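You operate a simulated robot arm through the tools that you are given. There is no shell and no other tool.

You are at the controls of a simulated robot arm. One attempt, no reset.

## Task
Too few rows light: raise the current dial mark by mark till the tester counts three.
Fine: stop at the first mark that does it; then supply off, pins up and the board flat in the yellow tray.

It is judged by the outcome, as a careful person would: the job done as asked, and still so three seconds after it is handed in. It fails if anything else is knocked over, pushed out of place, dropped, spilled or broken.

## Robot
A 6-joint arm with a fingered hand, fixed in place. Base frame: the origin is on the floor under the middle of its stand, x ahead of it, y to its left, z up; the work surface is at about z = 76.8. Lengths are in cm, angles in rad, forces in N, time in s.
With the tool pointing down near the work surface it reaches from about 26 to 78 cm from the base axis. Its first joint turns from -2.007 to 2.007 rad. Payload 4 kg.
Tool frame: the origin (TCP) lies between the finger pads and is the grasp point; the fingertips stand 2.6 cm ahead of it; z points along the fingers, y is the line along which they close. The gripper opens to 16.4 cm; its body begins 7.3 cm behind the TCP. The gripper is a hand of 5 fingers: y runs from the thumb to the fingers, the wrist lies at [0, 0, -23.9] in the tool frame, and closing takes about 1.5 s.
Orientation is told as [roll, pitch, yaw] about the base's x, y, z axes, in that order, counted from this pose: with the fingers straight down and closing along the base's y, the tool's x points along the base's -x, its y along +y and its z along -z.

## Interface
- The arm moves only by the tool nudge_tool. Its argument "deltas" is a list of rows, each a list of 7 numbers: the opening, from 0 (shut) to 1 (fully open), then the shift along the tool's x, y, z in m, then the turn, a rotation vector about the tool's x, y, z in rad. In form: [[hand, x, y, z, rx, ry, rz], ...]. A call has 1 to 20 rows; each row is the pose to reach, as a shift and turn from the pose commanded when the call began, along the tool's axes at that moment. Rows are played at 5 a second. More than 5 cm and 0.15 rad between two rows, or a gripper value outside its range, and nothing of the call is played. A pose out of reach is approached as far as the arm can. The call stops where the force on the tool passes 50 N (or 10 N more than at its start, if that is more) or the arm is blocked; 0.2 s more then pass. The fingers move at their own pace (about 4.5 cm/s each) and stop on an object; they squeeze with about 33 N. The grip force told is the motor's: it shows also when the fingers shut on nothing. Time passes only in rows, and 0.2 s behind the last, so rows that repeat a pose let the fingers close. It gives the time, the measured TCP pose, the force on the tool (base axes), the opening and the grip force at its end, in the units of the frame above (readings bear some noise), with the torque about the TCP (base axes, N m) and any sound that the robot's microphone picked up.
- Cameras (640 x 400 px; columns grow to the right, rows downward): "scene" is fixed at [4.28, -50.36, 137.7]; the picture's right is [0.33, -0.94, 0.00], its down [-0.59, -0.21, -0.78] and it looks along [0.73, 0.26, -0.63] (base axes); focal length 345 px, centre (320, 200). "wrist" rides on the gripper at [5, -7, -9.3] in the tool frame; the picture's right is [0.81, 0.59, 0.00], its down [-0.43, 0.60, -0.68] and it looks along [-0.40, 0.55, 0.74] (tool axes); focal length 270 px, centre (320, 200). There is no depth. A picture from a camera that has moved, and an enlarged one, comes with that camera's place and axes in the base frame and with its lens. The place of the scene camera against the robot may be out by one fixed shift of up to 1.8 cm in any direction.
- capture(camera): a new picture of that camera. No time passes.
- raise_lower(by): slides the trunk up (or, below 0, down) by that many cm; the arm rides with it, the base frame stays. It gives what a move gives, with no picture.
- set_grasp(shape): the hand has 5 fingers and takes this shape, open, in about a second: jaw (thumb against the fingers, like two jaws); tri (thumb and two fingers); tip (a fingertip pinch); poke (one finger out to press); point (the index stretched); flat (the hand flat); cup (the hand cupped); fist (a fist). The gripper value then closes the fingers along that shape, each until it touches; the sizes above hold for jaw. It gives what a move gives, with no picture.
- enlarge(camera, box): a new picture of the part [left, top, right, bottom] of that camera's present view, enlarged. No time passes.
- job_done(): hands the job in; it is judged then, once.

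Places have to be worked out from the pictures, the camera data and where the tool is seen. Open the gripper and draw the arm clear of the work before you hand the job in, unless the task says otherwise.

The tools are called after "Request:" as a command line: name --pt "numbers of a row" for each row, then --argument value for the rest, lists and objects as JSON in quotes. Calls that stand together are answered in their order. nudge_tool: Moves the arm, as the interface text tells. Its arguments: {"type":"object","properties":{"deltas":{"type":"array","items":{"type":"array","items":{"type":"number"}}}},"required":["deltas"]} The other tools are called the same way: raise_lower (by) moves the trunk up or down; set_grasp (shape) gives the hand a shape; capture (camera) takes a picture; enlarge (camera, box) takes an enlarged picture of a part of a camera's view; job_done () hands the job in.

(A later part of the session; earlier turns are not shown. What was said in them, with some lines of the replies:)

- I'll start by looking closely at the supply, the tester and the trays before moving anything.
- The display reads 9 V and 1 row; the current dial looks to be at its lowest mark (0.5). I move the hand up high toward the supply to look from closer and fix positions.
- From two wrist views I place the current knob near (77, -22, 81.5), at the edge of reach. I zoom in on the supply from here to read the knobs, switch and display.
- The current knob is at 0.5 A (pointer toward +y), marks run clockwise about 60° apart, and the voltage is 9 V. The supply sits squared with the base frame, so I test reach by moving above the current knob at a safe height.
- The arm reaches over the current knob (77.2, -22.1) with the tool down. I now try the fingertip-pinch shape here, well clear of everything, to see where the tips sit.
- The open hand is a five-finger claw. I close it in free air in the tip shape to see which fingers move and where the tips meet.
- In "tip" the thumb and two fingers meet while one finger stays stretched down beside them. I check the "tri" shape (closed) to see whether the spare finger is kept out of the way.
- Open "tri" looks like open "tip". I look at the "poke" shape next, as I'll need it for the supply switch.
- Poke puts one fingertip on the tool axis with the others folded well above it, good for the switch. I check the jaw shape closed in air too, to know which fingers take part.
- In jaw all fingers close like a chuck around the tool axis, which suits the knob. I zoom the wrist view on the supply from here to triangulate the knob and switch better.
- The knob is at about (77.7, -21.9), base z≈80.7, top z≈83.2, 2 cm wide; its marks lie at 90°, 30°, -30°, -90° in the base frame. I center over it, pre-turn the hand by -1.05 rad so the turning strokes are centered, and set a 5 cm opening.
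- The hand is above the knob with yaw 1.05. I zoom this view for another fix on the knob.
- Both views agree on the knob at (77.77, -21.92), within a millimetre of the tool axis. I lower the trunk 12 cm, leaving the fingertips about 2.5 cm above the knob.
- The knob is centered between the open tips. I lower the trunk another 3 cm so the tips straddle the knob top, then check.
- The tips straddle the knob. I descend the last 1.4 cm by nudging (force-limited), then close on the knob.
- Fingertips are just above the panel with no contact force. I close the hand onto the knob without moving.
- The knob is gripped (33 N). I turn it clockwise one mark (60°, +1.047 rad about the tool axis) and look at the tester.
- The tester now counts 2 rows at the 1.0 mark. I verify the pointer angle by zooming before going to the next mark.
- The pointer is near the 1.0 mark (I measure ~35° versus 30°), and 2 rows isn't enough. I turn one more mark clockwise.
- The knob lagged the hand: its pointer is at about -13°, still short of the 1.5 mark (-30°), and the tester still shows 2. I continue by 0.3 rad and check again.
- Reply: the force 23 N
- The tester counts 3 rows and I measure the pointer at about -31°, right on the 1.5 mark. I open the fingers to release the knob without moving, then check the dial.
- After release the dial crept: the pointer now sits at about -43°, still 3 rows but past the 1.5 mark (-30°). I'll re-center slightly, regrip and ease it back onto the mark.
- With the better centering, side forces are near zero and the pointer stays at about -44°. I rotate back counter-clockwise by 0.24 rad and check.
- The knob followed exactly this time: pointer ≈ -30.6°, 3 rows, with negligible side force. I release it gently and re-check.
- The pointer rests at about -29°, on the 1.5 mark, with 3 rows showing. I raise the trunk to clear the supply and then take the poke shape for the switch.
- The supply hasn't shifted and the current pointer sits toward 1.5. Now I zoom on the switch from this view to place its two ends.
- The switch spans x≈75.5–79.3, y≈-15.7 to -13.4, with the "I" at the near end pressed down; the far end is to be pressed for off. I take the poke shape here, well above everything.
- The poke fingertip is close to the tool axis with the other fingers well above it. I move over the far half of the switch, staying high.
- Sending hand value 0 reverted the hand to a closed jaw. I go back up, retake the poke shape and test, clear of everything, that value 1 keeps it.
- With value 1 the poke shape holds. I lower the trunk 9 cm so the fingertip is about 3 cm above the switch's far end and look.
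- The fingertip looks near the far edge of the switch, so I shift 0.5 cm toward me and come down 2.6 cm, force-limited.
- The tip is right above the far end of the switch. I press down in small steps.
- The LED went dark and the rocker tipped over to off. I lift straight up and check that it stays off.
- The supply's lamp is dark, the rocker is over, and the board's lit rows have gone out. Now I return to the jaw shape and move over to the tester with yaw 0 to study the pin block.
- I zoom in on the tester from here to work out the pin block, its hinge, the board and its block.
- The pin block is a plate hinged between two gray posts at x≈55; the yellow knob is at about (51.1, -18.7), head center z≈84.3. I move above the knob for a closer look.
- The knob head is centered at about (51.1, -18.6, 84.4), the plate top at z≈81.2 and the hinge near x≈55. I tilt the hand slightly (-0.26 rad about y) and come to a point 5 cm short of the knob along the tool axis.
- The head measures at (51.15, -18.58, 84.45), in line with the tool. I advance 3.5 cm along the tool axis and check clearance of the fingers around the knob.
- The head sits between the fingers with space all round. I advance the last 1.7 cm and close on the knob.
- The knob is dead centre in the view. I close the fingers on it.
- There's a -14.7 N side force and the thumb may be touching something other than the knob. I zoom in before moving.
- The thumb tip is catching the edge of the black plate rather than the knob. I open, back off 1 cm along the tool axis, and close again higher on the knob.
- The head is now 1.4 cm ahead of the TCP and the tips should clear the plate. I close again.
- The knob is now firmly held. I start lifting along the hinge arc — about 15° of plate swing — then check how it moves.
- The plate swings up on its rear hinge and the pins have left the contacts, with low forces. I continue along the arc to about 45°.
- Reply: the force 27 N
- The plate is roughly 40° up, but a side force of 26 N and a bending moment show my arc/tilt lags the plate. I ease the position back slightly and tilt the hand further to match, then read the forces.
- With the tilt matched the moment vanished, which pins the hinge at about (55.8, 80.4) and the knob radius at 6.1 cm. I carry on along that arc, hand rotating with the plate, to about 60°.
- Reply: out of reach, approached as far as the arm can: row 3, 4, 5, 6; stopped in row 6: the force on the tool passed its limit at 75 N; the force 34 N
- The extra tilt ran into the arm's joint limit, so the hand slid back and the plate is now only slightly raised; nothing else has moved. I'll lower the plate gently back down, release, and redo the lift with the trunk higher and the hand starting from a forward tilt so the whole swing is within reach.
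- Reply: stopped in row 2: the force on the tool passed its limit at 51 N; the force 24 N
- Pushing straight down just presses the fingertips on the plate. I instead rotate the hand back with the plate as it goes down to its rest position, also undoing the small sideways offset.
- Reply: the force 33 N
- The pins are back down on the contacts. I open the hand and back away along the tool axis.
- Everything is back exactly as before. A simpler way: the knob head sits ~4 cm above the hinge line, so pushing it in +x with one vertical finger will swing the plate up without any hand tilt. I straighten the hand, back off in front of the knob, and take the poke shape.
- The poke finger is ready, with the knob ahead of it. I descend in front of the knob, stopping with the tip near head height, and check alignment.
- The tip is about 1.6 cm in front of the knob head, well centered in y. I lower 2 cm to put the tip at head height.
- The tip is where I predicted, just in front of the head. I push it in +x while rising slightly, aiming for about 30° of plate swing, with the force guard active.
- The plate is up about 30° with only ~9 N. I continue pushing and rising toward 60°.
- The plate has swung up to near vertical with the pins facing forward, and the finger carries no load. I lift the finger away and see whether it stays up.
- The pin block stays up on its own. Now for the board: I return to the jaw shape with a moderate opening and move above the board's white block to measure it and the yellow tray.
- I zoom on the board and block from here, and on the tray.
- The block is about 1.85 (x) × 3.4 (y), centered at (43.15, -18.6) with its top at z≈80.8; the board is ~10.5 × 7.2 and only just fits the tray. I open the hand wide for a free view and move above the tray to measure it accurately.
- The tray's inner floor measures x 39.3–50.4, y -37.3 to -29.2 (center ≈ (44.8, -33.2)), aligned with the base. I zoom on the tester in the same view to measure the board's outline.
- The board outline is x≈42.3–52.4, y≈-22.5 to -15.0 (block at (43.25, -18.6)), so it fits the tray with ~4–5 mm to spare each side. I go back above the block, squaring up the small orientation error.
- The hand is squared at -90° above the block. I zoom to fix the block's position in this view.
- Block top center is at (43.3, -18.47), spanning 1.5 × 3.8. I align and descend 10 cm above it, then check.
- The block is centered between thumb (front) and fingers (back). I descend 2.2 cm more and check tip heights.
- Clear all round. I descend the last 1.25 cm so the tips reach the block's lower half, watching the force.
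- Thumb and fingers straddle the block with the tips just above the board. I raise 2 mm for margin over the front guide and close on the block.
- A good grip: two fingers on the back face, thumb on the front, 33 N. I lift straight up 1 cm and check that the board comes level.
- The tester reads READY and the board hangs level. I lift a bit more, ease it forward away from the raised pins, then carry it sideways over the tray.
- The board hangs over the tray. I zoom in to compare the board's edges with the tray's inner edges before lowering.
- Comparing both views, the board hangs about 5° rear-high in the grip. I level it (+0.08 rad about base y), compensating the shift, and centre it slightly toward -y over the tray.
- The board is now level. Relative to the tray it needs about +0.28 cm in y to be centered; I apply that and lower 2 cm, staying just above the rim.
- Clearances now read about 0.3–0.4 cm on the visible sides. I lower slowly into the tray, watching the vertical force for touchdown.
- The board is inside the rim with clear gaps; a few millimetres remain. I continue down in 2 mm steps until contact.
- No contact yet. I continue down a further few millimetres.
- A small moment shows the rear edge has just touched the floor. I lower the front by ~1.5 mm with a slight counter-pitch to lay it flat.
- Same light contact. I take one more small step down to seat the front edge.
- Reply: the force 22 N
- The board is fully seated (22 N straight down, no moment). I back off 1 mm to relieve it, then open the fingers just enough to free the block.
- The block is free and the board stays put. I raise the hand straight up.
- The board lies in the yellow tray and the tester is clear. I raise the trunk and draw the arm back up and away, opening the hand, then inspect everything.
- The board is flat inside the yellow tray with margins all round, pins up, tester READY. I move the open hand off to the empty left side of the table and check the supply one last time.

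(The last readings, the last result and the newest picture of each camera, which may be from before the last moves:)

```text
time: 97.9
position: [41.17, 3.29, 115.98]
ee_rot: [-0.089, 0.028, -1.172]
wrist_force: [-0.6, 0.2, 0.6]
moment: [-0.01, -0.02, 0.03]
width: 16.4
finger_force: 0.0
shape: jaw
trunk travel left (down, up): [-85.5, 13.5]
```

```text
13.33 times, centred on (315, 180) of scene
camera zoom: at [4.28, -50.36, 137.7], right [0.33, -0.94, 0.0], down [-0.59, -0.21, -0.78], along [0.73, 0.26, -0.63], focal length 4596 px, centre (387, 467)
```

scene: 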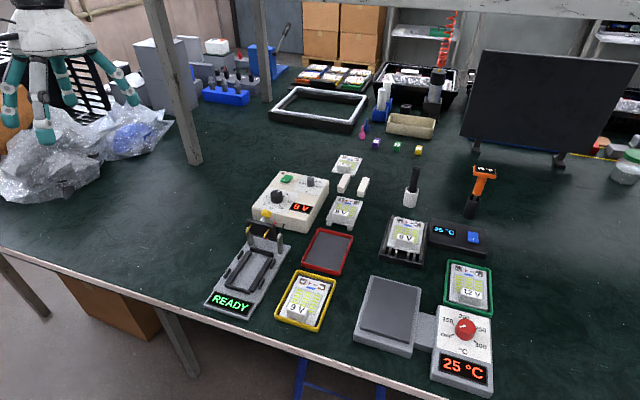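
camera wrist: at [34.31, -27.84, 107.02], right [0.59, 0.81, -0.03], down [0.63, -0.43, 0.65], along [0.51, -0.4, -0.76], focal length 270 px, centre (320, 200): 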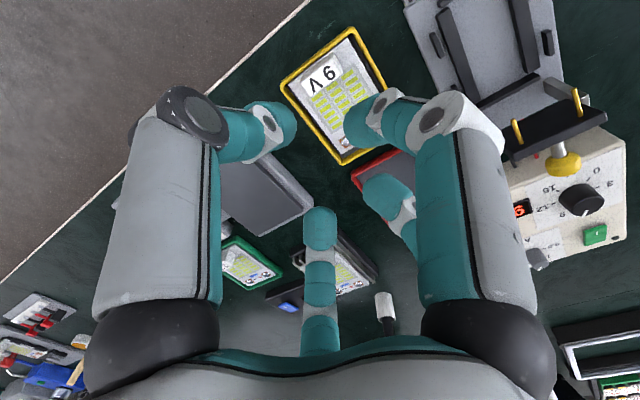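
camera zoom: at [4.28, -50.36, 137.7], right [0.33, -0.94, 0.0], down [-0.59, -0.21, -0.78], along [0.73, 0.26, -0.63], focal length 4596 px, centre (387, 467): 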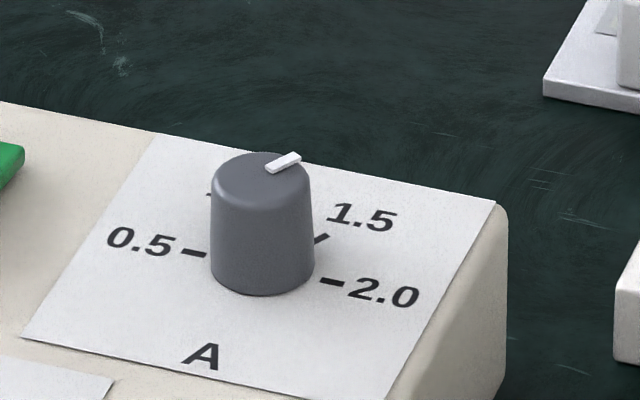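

The supply is off (lamp dark), the voltage is still at 9 and the current pointer sits on 1.5. The pins are up, the board is flat in the yellow tray, nothing else has moved, and the arm is clear with the hand open, so I hand the job in.

Request:
job_done

```text
The job is handed in.
```

The job is finished and handed in: the tester counted three rows with the current dial at the 1.5 mark. At 0.5 it read one row and at 1.0 it read two, so 1.5 is the first mark that does it.

- **Dial:** On the first release the pointer slipped past 1.5, still short of 2.0. I eased it back onto the mark, and the tester read three throughout. The voltage stayed at 9 V.
- **Supply:** It is switched off and its lamp is dark. Its screen still showed "9 V" at my last look.
- **Pins:** They are up and stay up on their own. On my first lift the arm reached a joint limit and the pins came partway back down. I lowered them gently and tried again; the tester and board had not moved.
- **Board:** It lies flat in the yellow tray with a gap on all sides, and the tester reads READY.

Nothing else was knocked or shifted that I could see, and the arm is clear with the hand open.
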